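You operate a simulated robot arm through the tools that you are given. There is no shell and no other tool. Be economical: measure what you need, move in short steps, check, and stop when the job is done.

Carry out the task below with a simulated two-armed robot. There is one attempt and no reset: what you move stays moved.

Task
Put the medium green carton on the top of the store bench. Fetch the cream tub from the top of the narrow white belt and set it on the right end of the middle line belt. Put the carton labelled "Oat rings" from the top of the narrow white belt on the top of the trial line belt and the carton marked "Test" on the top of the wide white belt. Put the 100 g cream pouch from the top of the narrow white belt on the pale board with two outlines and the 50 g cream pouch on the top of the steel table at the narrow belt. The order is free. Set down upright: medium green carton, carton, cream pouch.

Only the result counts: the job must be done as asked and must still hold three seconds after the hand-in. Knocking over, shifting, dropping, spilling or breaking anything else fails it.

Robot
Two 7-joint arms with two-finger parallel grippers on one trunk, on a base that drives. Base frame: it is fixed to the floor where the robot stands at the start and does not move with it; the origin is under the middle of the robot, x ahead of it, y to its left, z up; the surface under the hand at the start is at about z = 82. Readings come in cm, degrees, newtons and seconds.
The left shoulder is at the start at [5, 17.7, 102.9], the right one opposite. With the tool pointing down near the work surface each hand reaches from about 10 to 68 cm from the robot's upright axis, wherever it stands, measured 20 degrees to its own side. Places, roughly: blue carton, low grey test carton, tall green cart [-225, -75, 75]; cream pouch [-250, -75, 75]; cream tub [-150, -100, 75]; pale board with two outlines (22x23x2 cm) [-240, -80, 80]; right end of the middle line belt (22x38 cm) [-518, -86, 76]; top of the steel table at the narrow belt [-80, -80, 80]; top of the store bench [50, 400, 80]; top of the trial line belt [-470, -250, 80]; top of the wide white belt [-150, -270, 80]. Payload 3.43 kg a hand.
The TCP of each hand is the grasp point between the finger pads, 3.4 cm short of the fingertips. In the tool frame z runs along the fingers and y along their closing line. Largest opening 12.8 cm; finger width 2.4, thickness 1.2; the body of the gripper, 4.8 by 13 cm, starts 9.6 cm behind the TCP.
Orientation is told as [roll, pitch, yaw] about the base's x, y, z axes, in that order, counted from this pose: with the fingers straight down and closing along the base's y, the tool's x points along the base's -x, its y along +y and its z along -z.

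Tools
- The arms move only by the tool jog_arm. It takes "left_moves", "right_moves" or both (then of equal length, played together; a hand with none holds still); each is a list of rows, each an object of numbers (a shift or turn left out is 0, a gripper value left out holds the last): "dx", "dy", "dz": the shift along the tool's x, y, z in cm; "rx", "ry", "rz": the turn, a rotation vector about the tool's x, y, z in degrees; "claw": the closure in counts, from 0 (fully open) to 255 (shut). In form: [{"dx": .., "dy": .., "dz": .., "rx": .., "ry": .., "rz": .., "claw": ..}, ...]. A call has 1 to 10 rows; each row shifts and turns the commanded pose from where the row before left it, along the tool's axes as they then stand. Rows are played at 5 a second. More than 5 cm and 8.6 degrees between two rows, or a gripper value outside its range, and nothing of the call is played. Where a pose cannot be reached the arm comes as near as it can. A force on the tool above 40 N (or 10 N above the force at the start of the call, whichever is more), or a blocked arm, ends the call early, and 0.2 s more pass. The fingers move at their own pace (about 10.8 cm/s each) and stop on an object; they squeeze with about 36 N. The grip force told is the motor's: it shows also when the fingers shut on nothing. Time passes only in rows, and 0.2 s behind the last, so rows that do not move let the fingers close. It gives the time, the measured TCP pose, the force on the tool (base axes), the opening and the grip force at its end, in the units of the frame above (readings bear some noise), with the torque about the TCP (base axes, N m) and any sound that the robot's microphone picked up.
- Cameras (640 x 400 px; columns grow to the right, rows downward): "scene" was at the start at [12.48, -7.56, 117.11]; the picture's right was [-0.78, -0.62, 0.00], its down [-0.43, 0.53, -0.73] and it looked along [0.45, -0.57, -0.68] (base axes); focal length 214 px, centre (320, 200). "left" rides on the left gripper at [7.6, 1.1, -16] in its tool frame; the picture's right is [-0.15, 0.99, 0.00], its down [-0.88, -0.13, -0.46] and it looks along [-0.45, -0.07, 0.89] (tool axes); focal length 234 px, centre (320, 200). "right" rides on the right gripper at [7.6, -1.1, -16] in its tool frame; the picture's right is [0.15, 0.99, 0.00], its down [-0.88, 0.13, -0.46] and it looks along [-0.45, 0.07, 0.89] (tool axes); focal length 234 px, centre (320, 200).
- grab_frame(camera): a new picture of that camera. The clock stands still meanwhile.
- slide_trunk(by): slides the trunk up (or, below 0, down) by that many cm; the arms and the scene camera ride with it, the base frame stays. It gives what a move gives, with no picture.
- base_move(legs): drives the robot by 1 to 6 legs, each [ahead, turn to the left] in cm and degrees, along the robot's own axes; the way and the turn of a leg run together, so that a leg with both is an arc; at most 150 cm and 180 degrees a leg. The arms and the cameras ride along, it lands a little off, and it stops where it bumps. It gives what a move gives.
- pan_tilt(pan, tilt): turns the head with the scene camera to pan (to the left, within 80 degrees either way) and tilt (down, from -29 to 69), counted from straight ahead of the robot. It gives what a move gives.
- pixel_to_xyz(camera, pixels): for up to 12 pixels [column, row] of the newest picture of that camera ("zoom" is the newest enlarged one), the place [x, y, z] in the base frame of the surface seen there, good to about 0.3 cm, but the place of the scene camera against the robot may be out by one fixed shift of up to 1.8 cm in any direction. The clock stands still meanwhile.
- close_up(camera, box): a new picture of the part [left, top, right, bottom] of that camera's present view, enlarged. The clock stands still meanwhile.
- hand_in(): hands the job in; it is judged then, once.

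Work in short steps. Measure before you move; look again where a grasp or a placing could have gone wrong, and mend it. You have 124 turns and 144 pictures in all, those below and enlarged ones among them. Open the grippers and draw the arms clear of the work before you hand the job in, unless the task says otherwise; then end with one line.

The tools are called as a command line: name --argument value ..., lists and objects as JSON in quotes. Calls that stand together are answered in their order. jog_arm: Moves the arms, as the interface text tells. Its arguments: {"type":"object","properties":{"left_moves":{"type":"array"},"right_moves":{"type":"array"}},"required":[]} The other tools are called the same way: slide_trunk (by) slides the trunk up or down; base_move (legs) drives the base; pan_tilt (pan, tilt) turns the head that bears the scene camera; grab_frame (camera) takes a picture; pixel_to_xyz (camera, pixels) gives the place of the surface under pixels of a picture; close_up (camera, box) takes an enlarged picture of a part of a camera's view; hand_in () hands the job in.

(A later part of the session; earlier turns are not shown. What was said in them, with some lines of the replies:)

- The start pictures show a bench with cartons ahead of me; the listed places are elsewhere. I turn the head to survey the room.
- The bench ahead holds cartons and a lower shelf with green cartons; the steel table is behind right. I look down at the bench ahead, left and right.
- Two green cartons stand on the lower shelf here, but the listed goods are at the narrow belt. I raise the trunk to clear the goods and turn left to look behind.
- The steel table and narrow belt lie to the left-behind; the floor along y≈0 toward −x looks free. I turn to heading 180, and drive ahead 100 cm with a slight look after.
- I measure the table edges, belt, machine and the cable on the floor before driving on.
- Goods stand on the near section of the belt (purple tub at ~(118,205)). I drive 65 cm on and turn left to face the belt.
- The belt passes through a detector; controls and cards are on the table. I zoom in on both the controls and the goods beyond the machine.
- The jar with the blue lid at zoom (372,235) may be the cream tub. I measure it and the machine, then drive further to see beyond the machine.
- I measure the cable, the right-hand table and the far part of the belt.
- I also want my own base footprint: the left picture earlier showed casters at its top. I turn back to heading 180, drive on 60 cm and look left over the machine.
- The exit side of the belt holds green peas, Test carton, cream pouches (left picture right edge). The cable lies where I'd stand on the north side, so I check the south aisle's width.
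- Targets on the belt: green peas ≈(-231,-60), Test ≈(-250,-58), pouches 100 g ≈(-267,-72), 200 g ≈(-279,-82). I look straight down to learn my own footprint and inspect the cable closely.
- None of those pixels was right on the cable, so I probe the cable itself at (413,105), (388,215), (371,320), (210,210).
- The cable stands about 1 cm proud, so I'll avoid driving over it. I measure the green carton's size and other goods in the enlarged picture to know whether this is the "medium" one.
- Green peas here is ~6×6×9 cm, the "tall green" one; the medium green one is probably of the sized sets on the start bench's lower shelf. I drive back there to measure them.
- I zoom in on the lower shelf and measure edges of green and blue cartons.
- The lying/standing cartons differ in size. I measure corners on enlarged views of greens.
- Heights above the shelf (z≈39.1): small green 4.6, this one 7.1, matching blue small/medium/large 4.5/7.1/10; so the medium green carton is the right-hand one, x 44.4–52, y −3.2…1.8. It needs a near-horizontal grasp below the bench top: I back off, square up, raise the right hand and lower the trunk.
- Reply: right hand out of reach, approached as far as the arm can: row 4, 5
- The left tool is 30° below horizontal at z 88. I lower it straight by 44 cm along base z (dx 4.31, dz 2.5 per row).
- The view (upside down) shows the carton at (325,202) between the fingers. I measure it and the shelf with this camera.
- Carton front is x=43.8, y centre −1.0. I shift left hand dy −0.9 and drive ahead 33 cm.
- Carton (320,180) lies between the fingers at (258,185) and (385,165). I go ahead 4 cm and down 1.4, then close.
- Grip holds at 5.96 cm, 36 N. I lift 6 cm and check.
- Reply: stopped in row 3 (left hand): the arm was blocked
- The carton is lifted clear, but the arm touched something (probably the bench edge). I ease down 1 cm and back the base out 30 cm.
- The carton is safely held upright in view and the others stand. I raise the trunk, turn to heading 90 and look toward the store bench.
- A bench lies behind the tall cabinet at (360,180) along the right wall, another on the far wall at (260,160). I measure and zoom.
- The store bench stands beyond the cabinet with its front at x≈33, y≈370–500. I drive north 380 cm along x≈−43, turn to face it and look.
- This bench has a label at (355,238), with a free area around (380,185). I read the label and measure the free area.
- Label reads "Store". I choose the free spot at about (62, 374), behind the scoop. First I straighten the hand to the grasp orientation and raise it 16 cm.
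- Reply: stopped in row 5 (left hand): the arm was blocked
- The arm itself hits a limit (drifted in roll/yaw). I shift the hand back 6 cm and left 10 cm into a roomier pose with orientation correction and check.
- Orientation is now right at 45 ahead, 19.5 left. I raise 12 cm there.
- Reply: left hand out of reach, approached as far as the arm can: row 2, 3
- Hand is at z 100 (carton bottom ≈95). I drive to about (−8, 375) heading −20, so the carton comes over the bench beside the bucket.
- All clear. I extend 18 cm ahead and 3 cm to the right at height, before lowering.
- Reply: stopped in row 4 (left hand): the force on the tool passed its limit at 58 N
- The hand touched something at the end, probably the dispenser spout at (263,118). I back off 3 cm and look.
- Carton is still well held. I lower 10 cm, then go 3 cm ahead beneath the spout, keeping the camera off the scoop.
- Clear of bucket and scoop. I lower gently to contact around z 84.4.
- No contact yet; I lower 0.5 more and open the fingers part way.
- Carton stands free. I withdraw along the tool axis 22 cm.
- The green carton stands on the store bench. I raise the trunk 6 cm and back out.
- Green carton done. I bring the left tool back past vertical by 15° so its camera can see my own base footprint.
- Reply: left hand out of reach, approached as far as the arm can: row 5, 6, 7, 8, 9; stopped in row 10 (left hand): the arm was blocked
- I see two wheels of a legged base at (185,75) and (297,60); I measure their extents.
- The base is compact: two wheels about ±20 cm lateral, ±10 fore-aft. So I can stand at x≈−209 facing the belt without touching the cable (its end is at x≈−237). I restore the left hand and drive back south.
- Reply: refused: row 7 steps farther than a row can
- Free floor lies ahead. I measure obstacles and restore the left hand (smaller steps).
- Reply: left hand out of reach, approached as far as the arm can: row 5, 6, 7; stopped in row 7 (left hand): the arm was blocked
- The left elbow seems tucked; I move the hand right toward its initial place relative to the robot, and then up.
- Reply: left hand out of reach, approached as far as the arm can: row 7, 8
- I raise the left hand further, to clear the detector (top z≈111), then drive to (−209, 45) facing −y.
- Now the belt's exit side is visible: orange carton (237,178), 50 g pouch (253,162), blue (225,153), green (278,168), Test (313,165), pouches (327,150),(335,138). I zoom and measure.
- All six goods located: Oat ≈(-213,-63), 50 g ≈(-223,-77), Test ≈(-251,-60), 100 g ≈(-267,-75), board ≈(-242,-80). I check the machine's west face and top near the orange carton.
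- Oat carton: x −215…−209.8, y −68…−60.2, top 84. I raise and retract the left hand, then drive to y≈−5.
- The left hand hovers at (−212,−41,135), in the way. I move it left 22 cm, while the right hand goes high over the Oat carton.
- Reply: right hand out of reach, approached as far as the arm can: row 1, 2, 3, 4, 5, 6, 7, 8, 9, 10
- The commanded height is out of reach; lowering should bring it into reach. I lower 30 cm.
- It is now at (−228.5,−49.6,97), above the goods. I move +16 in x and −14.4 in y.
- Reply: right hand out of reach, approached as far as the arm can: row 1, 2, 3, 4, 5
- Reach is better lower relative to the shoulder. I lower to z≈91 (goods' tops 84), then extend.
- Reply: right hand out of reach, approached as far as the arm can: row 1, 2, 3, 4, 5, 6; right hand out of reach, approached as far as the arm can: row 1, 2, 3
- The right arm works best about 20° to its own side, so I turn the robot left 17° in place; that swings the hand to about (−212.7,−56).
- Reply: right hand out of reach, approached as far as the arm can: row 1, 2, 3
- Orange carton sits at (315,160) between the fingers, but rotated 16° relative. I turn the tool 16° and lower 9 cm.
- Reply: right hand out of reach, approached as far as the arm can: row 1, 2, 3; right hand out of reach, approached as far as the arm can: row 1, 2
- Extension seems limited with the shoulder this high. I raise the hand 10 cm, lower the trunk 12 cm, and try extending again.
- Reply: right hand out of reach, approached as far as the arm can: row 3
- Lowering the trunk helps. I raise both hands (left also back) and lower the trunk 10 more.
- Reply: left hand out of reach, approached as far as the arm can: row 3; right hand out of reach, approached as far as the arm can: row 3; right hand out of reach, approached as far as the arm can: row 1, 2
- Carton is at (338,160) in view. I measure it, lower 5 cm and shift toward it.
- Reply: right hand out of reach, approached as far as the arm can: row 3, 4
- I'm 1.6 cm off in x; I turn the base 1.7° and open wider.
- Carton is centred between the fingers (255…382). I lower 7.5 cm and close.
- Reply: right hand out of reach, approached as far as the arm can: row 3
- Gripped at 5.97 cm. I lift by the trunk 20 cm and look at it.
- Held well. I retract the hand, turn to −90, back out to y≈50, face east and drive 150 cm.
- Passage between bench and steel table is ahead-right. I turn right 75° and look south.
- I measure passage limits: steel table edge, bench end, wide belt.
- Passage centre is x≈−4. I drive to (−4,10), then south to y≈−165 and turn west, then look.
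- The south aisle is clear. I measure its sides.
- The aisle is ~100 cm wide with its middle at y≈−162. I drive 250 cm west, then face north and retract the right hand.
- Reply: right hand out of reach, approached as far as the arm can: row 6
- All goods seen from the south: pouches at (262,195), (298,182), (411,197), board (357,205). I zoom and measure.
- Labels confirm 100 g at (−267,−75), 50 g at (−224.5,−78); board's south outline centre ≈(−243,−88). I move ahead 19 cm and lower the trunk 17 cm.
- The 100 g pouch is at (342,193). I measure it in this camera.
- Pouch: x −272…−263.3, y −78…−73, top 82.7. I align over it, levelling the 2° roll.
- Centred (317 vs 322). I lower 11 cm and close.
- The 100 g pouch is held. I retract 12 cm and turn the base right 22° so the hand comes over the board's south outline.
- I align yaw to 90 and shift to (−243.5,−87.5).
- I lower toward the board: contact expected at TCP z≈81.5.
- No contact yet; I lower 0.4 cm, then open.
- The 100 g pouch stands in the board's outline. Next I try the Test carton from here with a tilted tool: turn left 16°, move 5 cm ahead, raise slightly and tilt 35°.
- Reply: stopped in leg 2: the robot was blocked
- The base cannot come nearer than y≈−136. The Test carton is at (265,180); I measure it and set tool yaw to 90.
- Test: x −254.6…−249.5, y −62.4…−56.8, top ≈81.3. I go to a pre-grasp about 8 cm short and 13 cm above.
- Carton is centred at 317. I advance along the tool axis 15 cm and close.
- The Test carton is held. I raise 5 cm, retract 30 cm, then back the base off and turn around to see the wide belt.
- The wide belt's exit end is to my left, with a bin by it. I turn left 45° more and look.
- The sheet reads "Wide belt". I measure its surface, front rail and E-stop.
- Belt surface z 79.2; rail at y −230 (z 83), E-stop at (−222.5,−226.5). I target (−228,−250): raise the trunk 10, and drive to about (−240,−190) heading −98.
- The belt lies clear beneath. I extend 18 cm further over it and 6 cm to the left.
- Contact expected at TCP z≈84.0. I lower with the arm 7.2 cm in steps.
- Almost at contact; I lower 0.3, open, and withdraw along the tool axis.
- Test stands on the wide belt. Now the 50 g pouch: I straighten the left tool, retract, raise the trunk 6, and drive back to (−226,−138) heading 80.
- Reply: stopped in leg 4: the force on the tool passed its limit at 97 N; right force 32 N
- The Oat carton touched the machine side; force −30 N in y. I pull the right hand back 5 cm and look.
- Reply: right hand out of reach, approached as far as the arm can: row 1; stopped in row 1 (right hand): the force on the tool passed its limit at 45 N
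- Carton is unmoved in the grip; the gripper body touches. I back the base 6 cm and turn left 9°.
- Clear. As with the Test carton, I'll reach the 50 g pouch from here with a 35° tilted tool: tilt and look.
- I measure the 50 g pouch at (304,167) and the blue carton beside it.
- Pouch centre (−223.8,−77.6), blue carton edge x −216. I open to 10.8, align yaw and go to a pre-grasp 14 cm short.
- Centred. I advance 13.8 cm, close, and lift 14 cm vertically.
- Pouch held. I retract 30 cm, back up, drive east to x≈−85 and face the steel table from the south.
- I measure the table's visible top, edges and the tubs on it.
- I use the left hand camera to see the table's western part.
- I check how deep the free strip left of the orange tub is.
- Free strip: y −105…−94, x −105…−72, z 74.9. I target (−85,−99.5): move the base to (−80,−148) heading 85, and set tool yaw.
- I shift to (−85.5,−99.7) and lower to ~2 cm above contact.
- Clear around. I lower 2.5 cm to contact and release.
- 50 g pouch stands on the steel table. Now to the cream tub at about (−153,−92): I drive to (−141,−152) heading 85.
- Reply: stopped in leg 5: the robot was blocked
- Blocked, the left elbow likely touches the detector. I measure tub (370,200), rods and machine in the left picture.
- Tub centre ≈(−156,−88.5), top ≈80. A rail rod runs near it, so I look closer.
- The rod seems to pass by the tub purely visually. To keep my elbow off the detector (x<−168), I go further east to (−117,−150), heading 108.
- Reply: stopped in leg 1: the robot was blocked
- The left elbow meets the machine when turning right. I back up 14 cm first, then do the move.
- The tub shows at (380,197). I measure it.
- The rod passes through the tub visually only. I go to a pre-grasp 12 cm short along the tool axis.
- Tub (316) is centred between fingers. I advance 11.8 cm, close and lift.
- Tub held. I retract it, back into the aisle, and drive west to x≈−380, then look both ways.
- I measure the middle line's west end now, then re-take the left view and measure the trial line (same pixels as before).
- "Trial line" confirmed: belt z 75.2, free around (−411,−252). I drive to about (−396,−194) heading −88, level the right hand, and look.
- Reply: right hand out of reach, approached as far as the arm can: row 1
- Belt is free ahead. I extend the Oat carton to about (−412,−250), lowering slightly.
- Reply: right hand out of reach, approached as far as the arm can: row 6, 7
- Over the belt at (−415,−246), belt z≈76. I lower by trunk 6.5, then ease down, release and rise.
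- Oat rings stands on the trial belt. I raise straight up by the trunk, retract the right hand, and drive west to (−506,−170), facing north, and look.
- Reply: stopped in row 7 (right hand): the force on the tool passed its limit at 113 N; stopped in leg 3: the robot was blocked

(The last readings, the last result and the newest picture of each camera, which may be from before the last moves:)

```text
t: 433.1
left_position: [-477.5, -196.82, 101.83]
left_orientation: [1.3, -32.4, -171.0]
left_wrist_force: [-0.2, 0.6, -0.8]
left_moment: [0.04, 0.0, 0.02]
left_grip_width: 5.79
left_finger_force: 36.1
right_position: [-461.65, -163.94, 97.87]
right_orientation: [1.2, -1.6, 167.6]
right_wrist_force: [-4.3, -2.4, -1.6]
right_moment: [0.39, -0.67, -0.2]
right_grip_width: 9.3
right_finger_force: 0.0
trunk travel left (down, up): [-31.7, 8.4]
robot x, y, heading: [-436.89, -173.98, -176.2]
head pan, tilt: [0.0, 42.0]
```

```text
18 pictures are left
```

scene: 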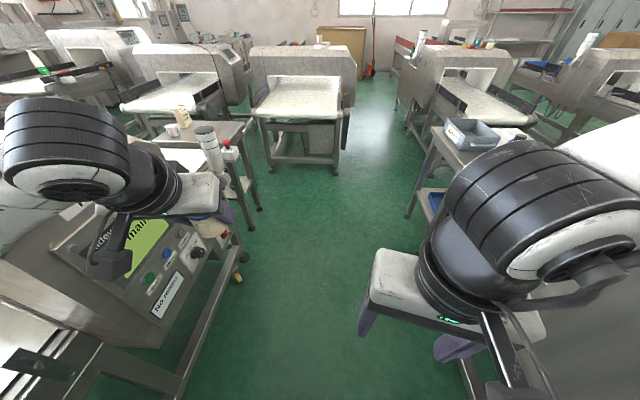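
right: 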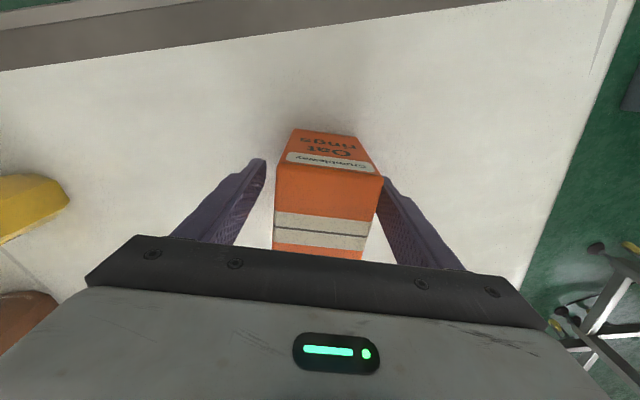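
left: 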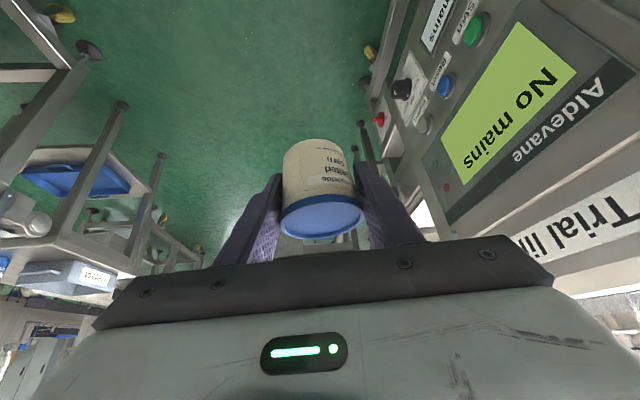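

Oat stands fine. The left elbow touched the trial machine. I back off, raise the trunk, stretch both arms forward to make them narrow, then steer nearer the middle and turn north past the machine.

base_move --legs '[[-14, 0]]'

slide_trunk --by 8

jog_arm --left_moves '[{"dz": 2.2, "dx": -3.34, "dy": -1.6}, {"dz": 2.2, "dx": -3.34, "dy": -1.6}, {"dz": 2.2, "dx": -3.34, "dy": -1.6}, {"dz": 2.2, "dx": -3.34, "dy": -1.6}, {"dz": 2.2, "dx": -3.34, "dy": -1.6}]' --right_moves '[{"dx": -4.5, "dy": 1}, {"dx": -4.5, "dy": 1}, {"dx": -4.5, "dy": 1}, {"dx": -4.5, "dy": 1}, {"dx": -4.5, "dy": 1}]'

base_move --legs '[[0, -9], [86, 0]]'

pan_tilt --pan -50 --tilt 35

grab_frame --camera "scene"

```text
t: 434.5
left_position: [-463.92, -196.16, 101.44]
left_orientation: [1.2, -31.9, -170.7]
left_wrist_force: [-0.1, 0.4, 0.0]
left_moment: [0.0, -0.01, -0.01]
left_grip_width: 5.79
left_finger_force: 35.4
right_position: [-448.3, -163.2, 97.7]
right_orientation: [0.9, -1.1, 167.9]
right_wrist_force: [-3.5, -0.6, 1.8]
right_moment: [0.05, -0.86, 0.01]
right_grip_width: 9.26
right_finger_force: 0.1
trunk travel left (down, up): [-31.7, 8.4]
robot x, y, heading: [-423.21, -172.68, -176.4]
head pan, tilt: [0.0, 42.0]
```

```text
t: 435.7
left_position: [-463.99, -196.13, 109.41]
left_orientation: [1.2, -31.9, -170.7]
left_wrist_force: [-0.4, 0.7, -1.0]
left_moment: [0.0, 0.03, 0.0]
left_grip_width: 5.79
left_finger_force: 36.2
right_position: [-448.09, -163.27, 105.63]
right_orientation: [0.9, -1.1, 167.7]
right_wrist_force: [-1.2, -0.2, -1.4]
right_moment: [0.07, -0.22, -0.05]
right_grip_width: 9.27
right_finger_force: 0.1
trunk travel left (down, up): [-39.7, 0.4]
robot x, y, heading: [-423.2, -173.15, -176.1]
head pan, tilt: [0.0, 42.0]
```

```text
t: 436.9
left_position: [-485.15, -191.61, 108.64]
left_orientation: [1.3, -31.8, -170.8]
left_wrist_force: [0.3, -1.1, -0.9]
left_moment: [-0.03, 0.02, -0.01]
left_grip_width: 5.79
left_finger_force: 36.0
right_position: [-470.51, -161.92, 106.14]
right_orientation: [1.0, -1.1, 167.9]
right_wrist_force: [0.1, 1.1, 0.1]
right_moment: [-0.01, -0.01, -0.02]
right_grip_width: 9.27
right_finger_force: 0.1
right hand out of reach, approached as far as the arm can: row 5
trunk travel left (down, up): [-39.7, 0.4]
robot x, y, heading: [-422.78, -172.99, -176.3]
head pan, tilt: [0.0, 42.0]
```

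```text
t: 442.1
left_position: [-573.93, -172.03, 108.64]
left_orientation: [1.2, -31.8, 179.4]
left_wrist_force: [0.0, 0.2, -0.8]
left_moment: [0.01, 0.01, 0.01]
left_grip_width: 5.8
left_finger_force: 35.9
right_position: [-554.37, -145.32, 106.23]
right_orientation: [0.9, -1.2, 157.9]
right_wrist_force: [-0.1, 0.2, -0.8]
right_moment: [-0.03, -0.01, -0.01]
right_grip_width: 9.28
right_finger_force: 0.1
trunk travel left (down, up): [-39.7, 0.4]
robot x, y, heading: [-509.36, -164.26, 173.9]
head pan, tilt: [0.0, 42.0]
```

```text
t: 443.3
left_position: [-573.92, -172.05, 108.72]
left_orientation: [1.2, -32.0, 179.3]
left_wrist_force: [0.3, 0.2, -1.6]
left_moment: [-0.01, 0.0, -0.02]
left_grip_width: 5.81
left_finger_force: 36.1
right_position: [-554.28, -145.3, 106.23]
right_orientation: [1.0, -1.2, 158.0]
right_wrist_force: [0.2, -0.2, 0.9]
right_moment: [0.03, -0.01, -0.02]
right_grip_width: 9.3
right_finger_force: 0.1
trunk travel left (down, up): [-39.7, 0.4]
robot x, y, heading: [-509.75, -164.21, 173.8]
head pan, tilt: [-50.0, 35.0]
```

```text
17 pictures are left
```

scene: 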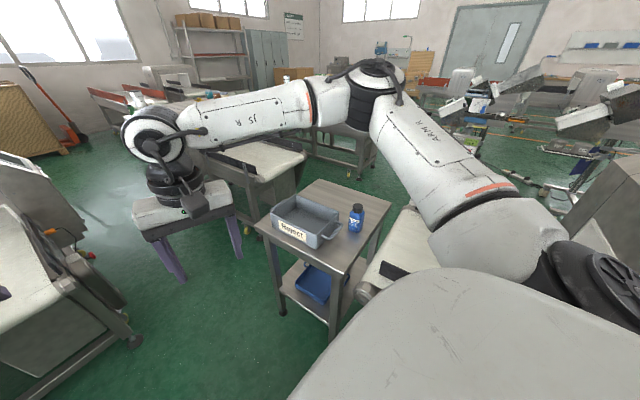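

Passed. I measure the middle-line end, retract the right hand and turn north, then look with the left camera.

pixel_to_xyz --camera "scene" --pixels '[[400, 245], [410, 225], [375, 275], [395, 268], [415, 210], [385, 190], [310, 240], [355, 225], [365, 290], [350, 262]]'

jog_arm --right_moves '[{"dx": 4.5, "dy": -1}, {"dx": 4.5, "dy": -1}, {"dx": 4.5, "dy": -1}, {"dx": 4.3}]'

base_move --legs '[[0, -79]]'

grab_frame --camera "left"

pixel_to_xyz --camera "left" --pixels '[[240, 60], [240, 120], [320, 60], [400, 60], [400, 120], [220, 170], [420, 170], [160, 60], [160, 120], [480, 60], [480, 120], [320, 20]]'

pan_tilt --pan 0 --tilt 45

grab_frame --camera "scene"

```text
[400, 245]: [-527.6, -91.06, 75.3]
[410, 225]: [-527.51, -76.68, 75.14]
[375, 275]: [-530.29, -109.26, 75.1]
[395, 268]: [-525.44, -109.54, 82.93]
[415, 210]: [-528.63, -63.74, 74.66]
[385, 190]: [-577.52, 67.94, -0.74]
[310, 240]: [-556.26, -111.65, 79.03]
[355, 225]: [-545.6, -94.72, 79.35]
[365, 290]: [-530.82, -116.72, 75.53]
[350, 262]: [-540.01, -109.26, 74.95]
```

```text
t: 444.3
left_position: [-573.83, -172.06, 108.56]
left_orientation: [1.3, -31.9, 179.4]
left_wrist_force: [0.3, -0.1, -1.2]
left_moment: [-0.03, -0.01, 0.0]
left_grip_width: 5.8
left_finger_force: 35.7
right_position: [-536.71, -149.44, 105.65]
right_orientation: [0.9, -1.2, 157.9]
right_wrist_force: [0.0, 0.3, -0.3]
right_moment: [0.01, -0.02, -0.03]
right_grip_width: 9.26
right_finger_force: 0.1
trunk travel left (down, up): [-39.7, 0.4]
robot x, y, heading: [-509.41, -164.16, 173.8]
head pan, tilt: [-50.0, 35.0]
```

```text
t: 448.1
left_position: [-528.34, -102.14, 108.6]
left_orientation: [1.2, -31.8, 99.3]
left_wrist_force: [0.5, 0.0, -1.0]
left_moment: [0.02, 0.0, 0.01]
left_grip_width: 5.78
left_finger_force: 35.9
right_position: [-499.53, -134.68, 105.59]
right_orientation: [1.0, -1.2, 77.9]
right_wrist_force: [-0.5, 0.6, 0.6]
right_moment: [0.01, 0.0, 0.01]
right_grip_width: 9.28
right_finger_force: 0.2
trunk travel left (down, up): [-39.7, 0.4]
robot x, y, heading: [-509.33, -164.16, 94.0]
head pan, tilt: [-50.0, 35.0]
```

```text
16 pictures are left
```

left: 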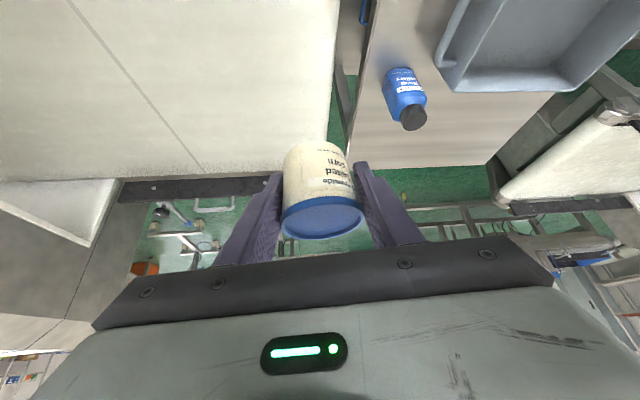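

```text
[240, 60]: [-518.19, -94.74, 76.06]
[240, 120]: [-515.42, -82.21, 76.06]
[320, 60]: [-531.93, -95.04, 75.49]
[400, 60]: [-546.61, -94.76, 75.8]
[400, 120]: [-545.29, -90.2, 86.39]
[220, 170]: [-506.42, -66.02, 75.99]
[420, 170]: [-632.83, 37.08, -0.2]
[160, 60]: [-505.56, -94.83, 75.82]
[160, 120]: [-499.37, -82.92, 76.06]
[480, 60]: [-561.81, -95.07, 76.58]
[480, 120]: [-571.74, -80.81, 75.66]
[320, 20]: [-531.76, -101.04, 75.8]
```

```text
t: 449.3
left_position: [-528.34, -102.16, 108.6]
left_orientation: [1.1, -31.9, 99.3]
left_wrist_force: [-0.6, 0.8, -0.2]
left_moment: [-0.02, 0.0, -0.01]
left_grip_width: 5.77
left_finger_force: 36.4
right_position: [-499.57, -134.73, 105.49]
right_orientation: [1.0, -1.2, 77.8]
right_wrist_force: [0.7, -0.2, -1.1]
right_moment: [0.01, 0.03, -0.01]
right_grip_width: 9.3
right_finger_force: 0.0
trunk travel left (down, up): [-39.7, 0.4]
robot x, y, heading: [-509.68, -163.81, 93.9]
head pan, tilt: [0.0, 45.0]
```

```text
15 pictures are left
```

scene: 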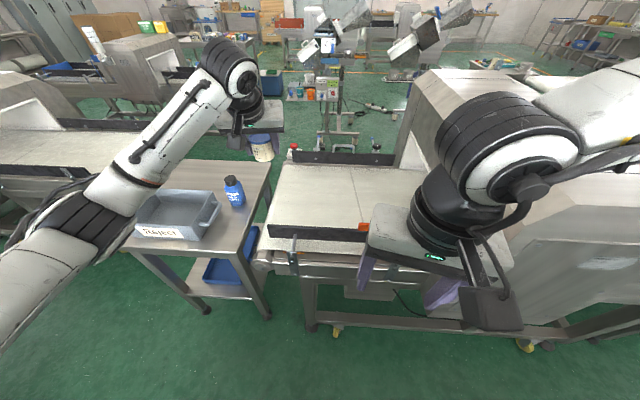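

Belt z 76.06, west end x≈−531; target ≈(−517,−87). I measure my elbow and forearm heights, then turn the base right 12°, which brings the tub nearly over the target.

pixel_to_xyz --camera "scene" --pixels '[[60, 225], [95, 245], [120, 190], [170, 140], [195, 205], [233, 180], [200, 232]]'

base_move --legs '[[0, -13]]'

jog_arm --left_moves '[{"rx": 0.8, "ry": -1.5, "dz": 1.5}, {"dz": 2.3, "dx": -3.4}, {"dz": 2.3, "dx": -3.4}, {"dz": 2.3, "dx": -3.4}]'

grab_frame --camera "scene"

pixel_to_xyz --camera "scene" --pixels '[[60, 225], [95, 245], [120, 190], [170, 140], [150, 200], [200, 150]]'

```text
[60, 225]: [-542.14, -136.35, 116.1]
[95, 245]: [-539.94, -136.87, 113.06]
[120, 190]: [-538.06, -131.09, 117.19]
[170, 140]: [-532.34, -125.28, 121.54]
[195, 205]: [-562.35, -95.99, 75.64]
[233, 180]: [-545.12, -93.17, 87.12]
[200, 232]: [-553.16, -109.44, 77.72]
```

```text
t: 450.5
left_position: [-513.81, -99.61, 108.57]
left_orientation: [1.3, -31.8, 86.2]
left_wrist_force: [-0.4, -0.4, -1.3]
left_moment: [0.01, 0.03, 0.02]
left_grip_width: 5.78
left_finger_force: 35.9
right_position: [-493.09, -137.83, 105.55]
right_orientation: [1.1, -1.0, 64.8]
right_wrist_force: [-0.4, 0.0, 0.2]
right_moment: [-0.03, 0.05, -0.02]
right_grip_width: 9.25
right_finger_force: 0.2
trunk travel left (down, up): [-39.7, 0.4]
robot x, y, heading: [-509.3, -164.16, 80.7]
head pan, tilt: [0.0, 45.0]
```

```text
t: 451.5
left_position: [-512.8, -86.32, 107.34]
left_orientation: [0.5, -33.4, 86.1]
left_wrist_force: [-0.4, -0.8, -1.1]
left_moment: [-0.01, 0.03, 0.01]
left_grip_width: 5.79
left_finger_force: 36.3
right_position: [-493.11, -137.83, 105.62]
right_orientation: [1.1, -1.0, 64.9]
right_wrist_force: [0.7, -0.1, -0.2]
right_moment: [0.0, 0.0, 0.03]
right_grip_width: 9.26
right_finger_force: 0.0
trunk travel left (down, up): [-39.7, 0.4]
robot x, y, heading: [-509.34, -164.06, 80.6]
head pan, tilt: [0.0, 45.0]
```

```text
14 pictures are left
```

scene: 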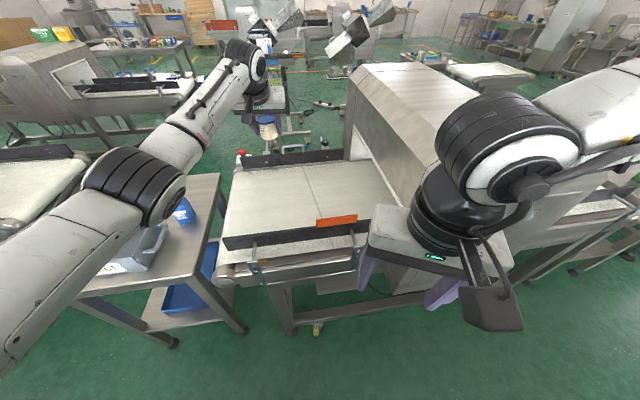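

```text
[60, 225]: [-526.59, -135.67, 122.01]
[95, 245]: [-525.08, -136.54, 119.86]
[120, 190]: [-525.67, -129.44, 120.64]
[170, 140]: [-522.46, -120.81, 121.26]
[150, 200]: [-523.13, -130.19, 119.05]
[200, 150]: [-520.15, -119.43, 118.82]
```

Elbow is at z≈120, well clear. I shift the tub 5 cm west, lower the trunk 24 cm and ease down to ~80.4.

jog_arm --left_moves '[{"dy": 2.5}, {"dy": 2.5}]'

slide_trunk --by -23.5

jog_arm --left_moves '[{"dz": 1.6, "dx": 1.1}, {"dz": 0.9, "dx": 0.6}]'

grab_frame --camera "left"

grab_frame --camera "scene"

pixel_to_xyz --camera "left" --pixels '[[320, 110], [250, 120], [390, 120], [300, 60]]'

```text
t: 452.1
left_position: [-518.04, -86.0, 107.26]
left_orientation: [0.4, -33.4, 86.2]
left_wrist_force: [-0.5, 0.1, -1.5]
left_moment: [-0.01, 0.02, 0.01]
left_grip_width: 5.78
left_finger_force: 35.5
right_position: [-493.4, -137.65, 105.47]
right_orientation: [1.0, -1.1, 64.8]
right_wrist_force: [0.0, 0.2, 0.0]
right_moment: [0.01, 0.01, -0.02]
right_grip_width: 9.27
right_finger_force: 0.1
trunk travel left (down, up): [-39.7, 0.4]
robot x, y, heading: [-509.43, -164.41, 80.9]
head pan, tilt: [0.0, 45.0]
```

```text
t: 454.6
left_position: [-517.92, -86.07, 83.86]
left_orientation: [0.4, -33.2, 86.2]
left_wrist_force: [0.4, -0.3, -0.5]
left_moment: [0.0, 0.01, -0.01]
left_grip_width: 5.76
left_finger_force: 35.6
right_position: [-493.36, -137.82, 82.15]
right_orientation: [1.0, -1.1, 64.8]
right_wrist_force: [-0.9, 1.1, 0.2]
right_moment: [-0.01, 0.0, 0.02]
right_grip_width: 9.27
right_finger_force: 0.1
trunk travel left (down, up): [-16.2, 23.9]
robot x, y, heading: [-509.69, -164.35, 80.6]
head pan, tilt: [0.0, 45.0]
```

```text
t: 455.2
left_position: [-518.01, -86.16, 80.79]
left_orientation: [0.4, -33.2, 86.2]
left_wrist_force: [0.2, 0.1, -0.9]
left_moment: [0.0, 0.0, 0.01]
left_grip_width: 5.77
left_finger_force: 36.3
right_position: [-493.22, -137.75, 82.14]
right_orientation: [1.1, -1.1, 64.8]
right_wrist_force: [-0.4, 0.4, -0.3]
right_moment: [0.0, 0.0, -0.02]
right_grip_width: 9.28
right_finger_force: 0.1
trunk travel left (down, up): [-16.2, 23.9]
robot x, y, heading: [-509.47, -164.23, 80.7]
head pan, tilt: [0.0, 45.0]
```

```text
13 pictures are left
```

left: 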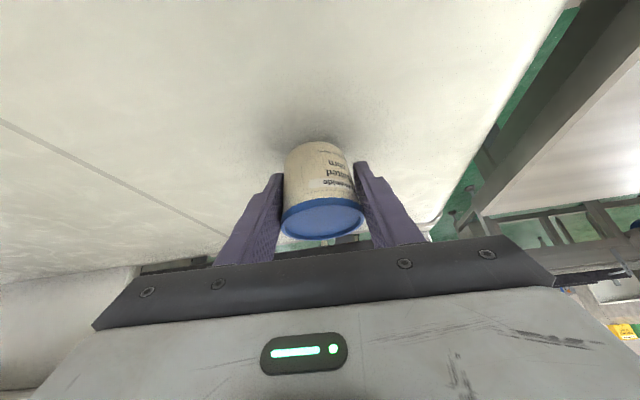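

```text
12 pictures are left
```

scene: 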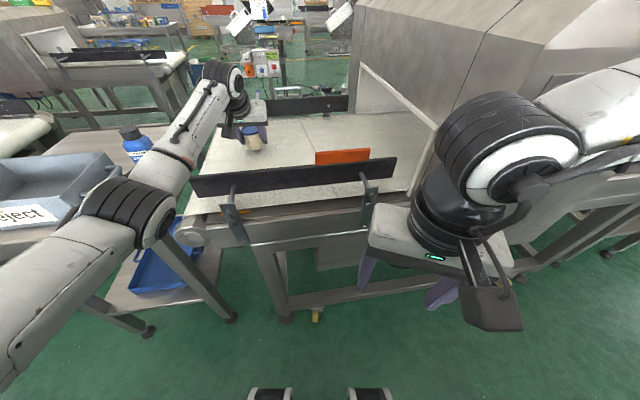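

```text
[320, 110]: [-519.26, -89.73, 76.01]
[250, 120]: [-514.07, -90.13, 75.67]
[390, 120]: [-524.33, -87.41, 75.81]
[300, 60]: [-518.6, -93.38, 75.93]
```

Belt z≈75.9; I lower 0.8 more, then open and withdraw along the tool axis, and check.

jog_arm --left_moves '[{"dz": 0.38, "dx": 0.25}, {"dz": 0.3, "dx": 0.2}]'

jog_arm --left_moves '[{"claw": 100}, {"claw": 40}, {}, {}]'

jog_arm --left_moves '[{"dz": -3}, {"dz": -4}, {"dz": -4.5}, {"dz": -4.5}]'

grab_frame --camera "left"

```text
t: 455.8
left_position: [-517.91, -86.21, 79.96]
left_orientation: [0.5, -33.3, 86.2]
left_wrist_force: [-0.1, -0.2, -1.3]
left_moment: [-0.01, -0.01, 0.04]
left_grip_width: 5.77
left_finger_force: 35.8
right_position: [-493.3, -137.82, 82.2]
right_orientation: [1.0, -1.1, 64.9]
right_wrist_force: [-0.1, 0.0, -0.1]
right_moment: [-0.01, 0.0, 0.04]
right_grip_width: 9.28
right_finger_force: 0.0
trunk travel left (down, up): [-16.2, 23.9]
robot x, y, heading: [-509.61, -164.39, 80.7]
head pan, tilt: [0.0, 45.0]
```

```text
t: 456.8
left_position: [-517.92, -86.11, 79.89]
left_orientation: [0.5, -33.3, 86.1]
left_wrist_force: [-0.5, 0.4, 0.9]
left_moment: [0.02, 0.01, 0.0]
left_grip_width: 10.79
left_finger_force: 0.2
right_position: [-493.32, -137.81, 82.09]
right_orientation: [1.0, -1.1, 64.8]
right_wrist_force: [-0.1, -0.6, 0.9]
right_moment: [-0.06, 0.01, 0.0]
right_grip_width: 9.28
right_finger_force: 0.1
trunk travel left (down, up): [-16.2, 23.9]
robot x, y, heading: [-509.27, -164.49, 80.6]
head pan, tilt: [0.0, 45.0]
```

```text
t: 457.8
left_position: [-518.3, -95.01, 93.34]
left_orientation: [0.4, -33.3, 86.2]
left_wrist_force: [-0.1, 0.5, 0.2]
left_moment: [-0.01, 0.0, -0.01]
left_grip_width: 10.76
left_finger_force: 0.1
right_position: [-493.17, -137.73, 82.13]
right_orientation: [1.0, -1.1, 64.8]
right_wrist_force: [-0.1, 0.0, 0.0]
right_moment: [0.01, 0.03, -0.05]
right_grip_width: 9.28
right_finger_force: 0.1
trunk travel left (down, up): [-16.2, 23.9]
robot x, y, heading: [-509.54, -164.2, 80.6]
head pan, tilt: [0.0, 45.0]
```

```text
11 pictures are left
5 turns are left
```

left: 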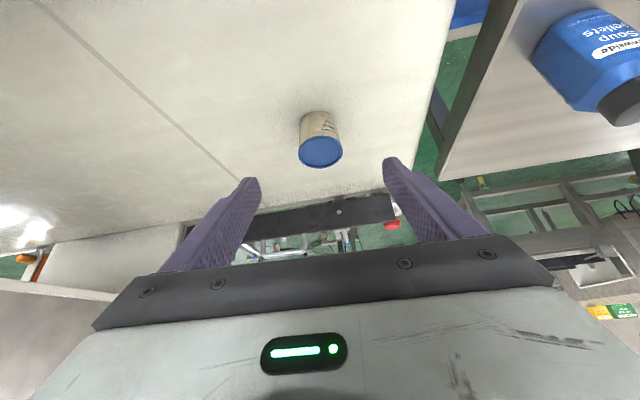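

The tub stands upright on the right end of the middle line belt. I raise the trunk, draw the left hand back, and open both grippers.

slide_trunk --by 12

jog_arm --left_moves '[{"dz": -2.2, "dx": 3.34, "claw": 0}, {"dz": -2.2, "dx": 3.34}, {"dz": -2.2, "dx": 3.34}, {"dz": -2.2, "dx": 3.34}, {"dz": -2.2, "dx": 3.34}, {"dz": -2.2, "dx": 3.34}]' --right_moves '[{"claw": 0}, {}, {}, {}, {}, {}]'

grab_frame --camera "scene"

```text
t: 459.3
left_position: [-518.33, -94.81, 105.09]
left_orientation: [0.6, -33.3, 86.2]
left_wrist_force: [0.5, 0.1, -0.2]
left_moment: [0.01, 0.0, 0.0]
left_grip_width: 10.8
left_finger_force: 0.0
right_position: [-493.25, -137.65, 94.06]
right_orientation: [1.0, -1.1, 64.8]
right_wrist_force: [0.3, -0.1, 0.5]
right_moment: [0.03, -0.01, -0.02]
right_grip_width: 9.27
right_finger_force: 0.0
trunk travel left (down, up): [-28.2, 11.9]
robot x, y, heading: [-509.89, -164.29, 80.7]
head pan, tilt: [0.0, 45.0]
```

```text
t: 460.7
left_position: [-519.75, -118.93, 105.24]
left_orientation: [0.6, -33.3, 86.2]
left_wrist_force: [0.1, 1.2, 0.0]
left_moment: [-0.01, -0.01, 0.01]
left_grip_width: 12.79
left_finger_force: 0.0
right_position: [-493.27, -137.92, 94.09]
right_orientation: [0.9, -1.2, 64.7]
right_wrist_force: [-0.5, -0.2, -0.4]
right_moment: [0.02, 0.02, -0.02]
right_grip_width: 12.78
right_finger_force: 0.0
trunk travel left (down, up): [-28.2, 11.9]
robot x, y, heading: [-509.51, -164.07, 80.7]
head pan, tilt: [0.0, 45.0]
```

```text
10 pictures are left
4 turns are left
```

scene: 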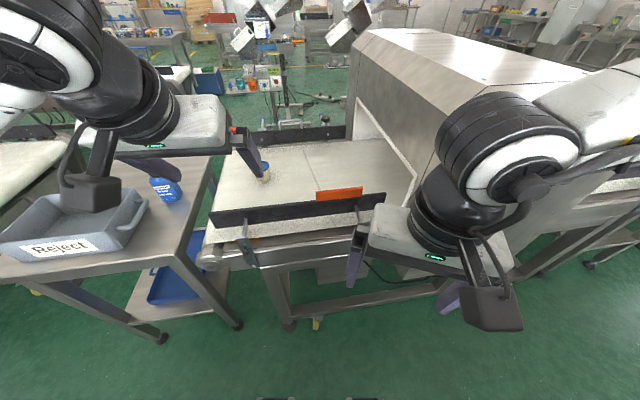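

The tub stands at (264,172) on the belt end, both grippers are open and clear, and all six goods are set down. I hand the job in.

hand_in

```text
The job is handed in.
```

All six goods are set down at their asked places, both grippers are open and clear, and the job is handed in. On the way an arm or the base bumped fixed equipment several times (including the dispenser spout, the detector and the trial-line machine), but I saw nothing else moved in the pictures afterwards.
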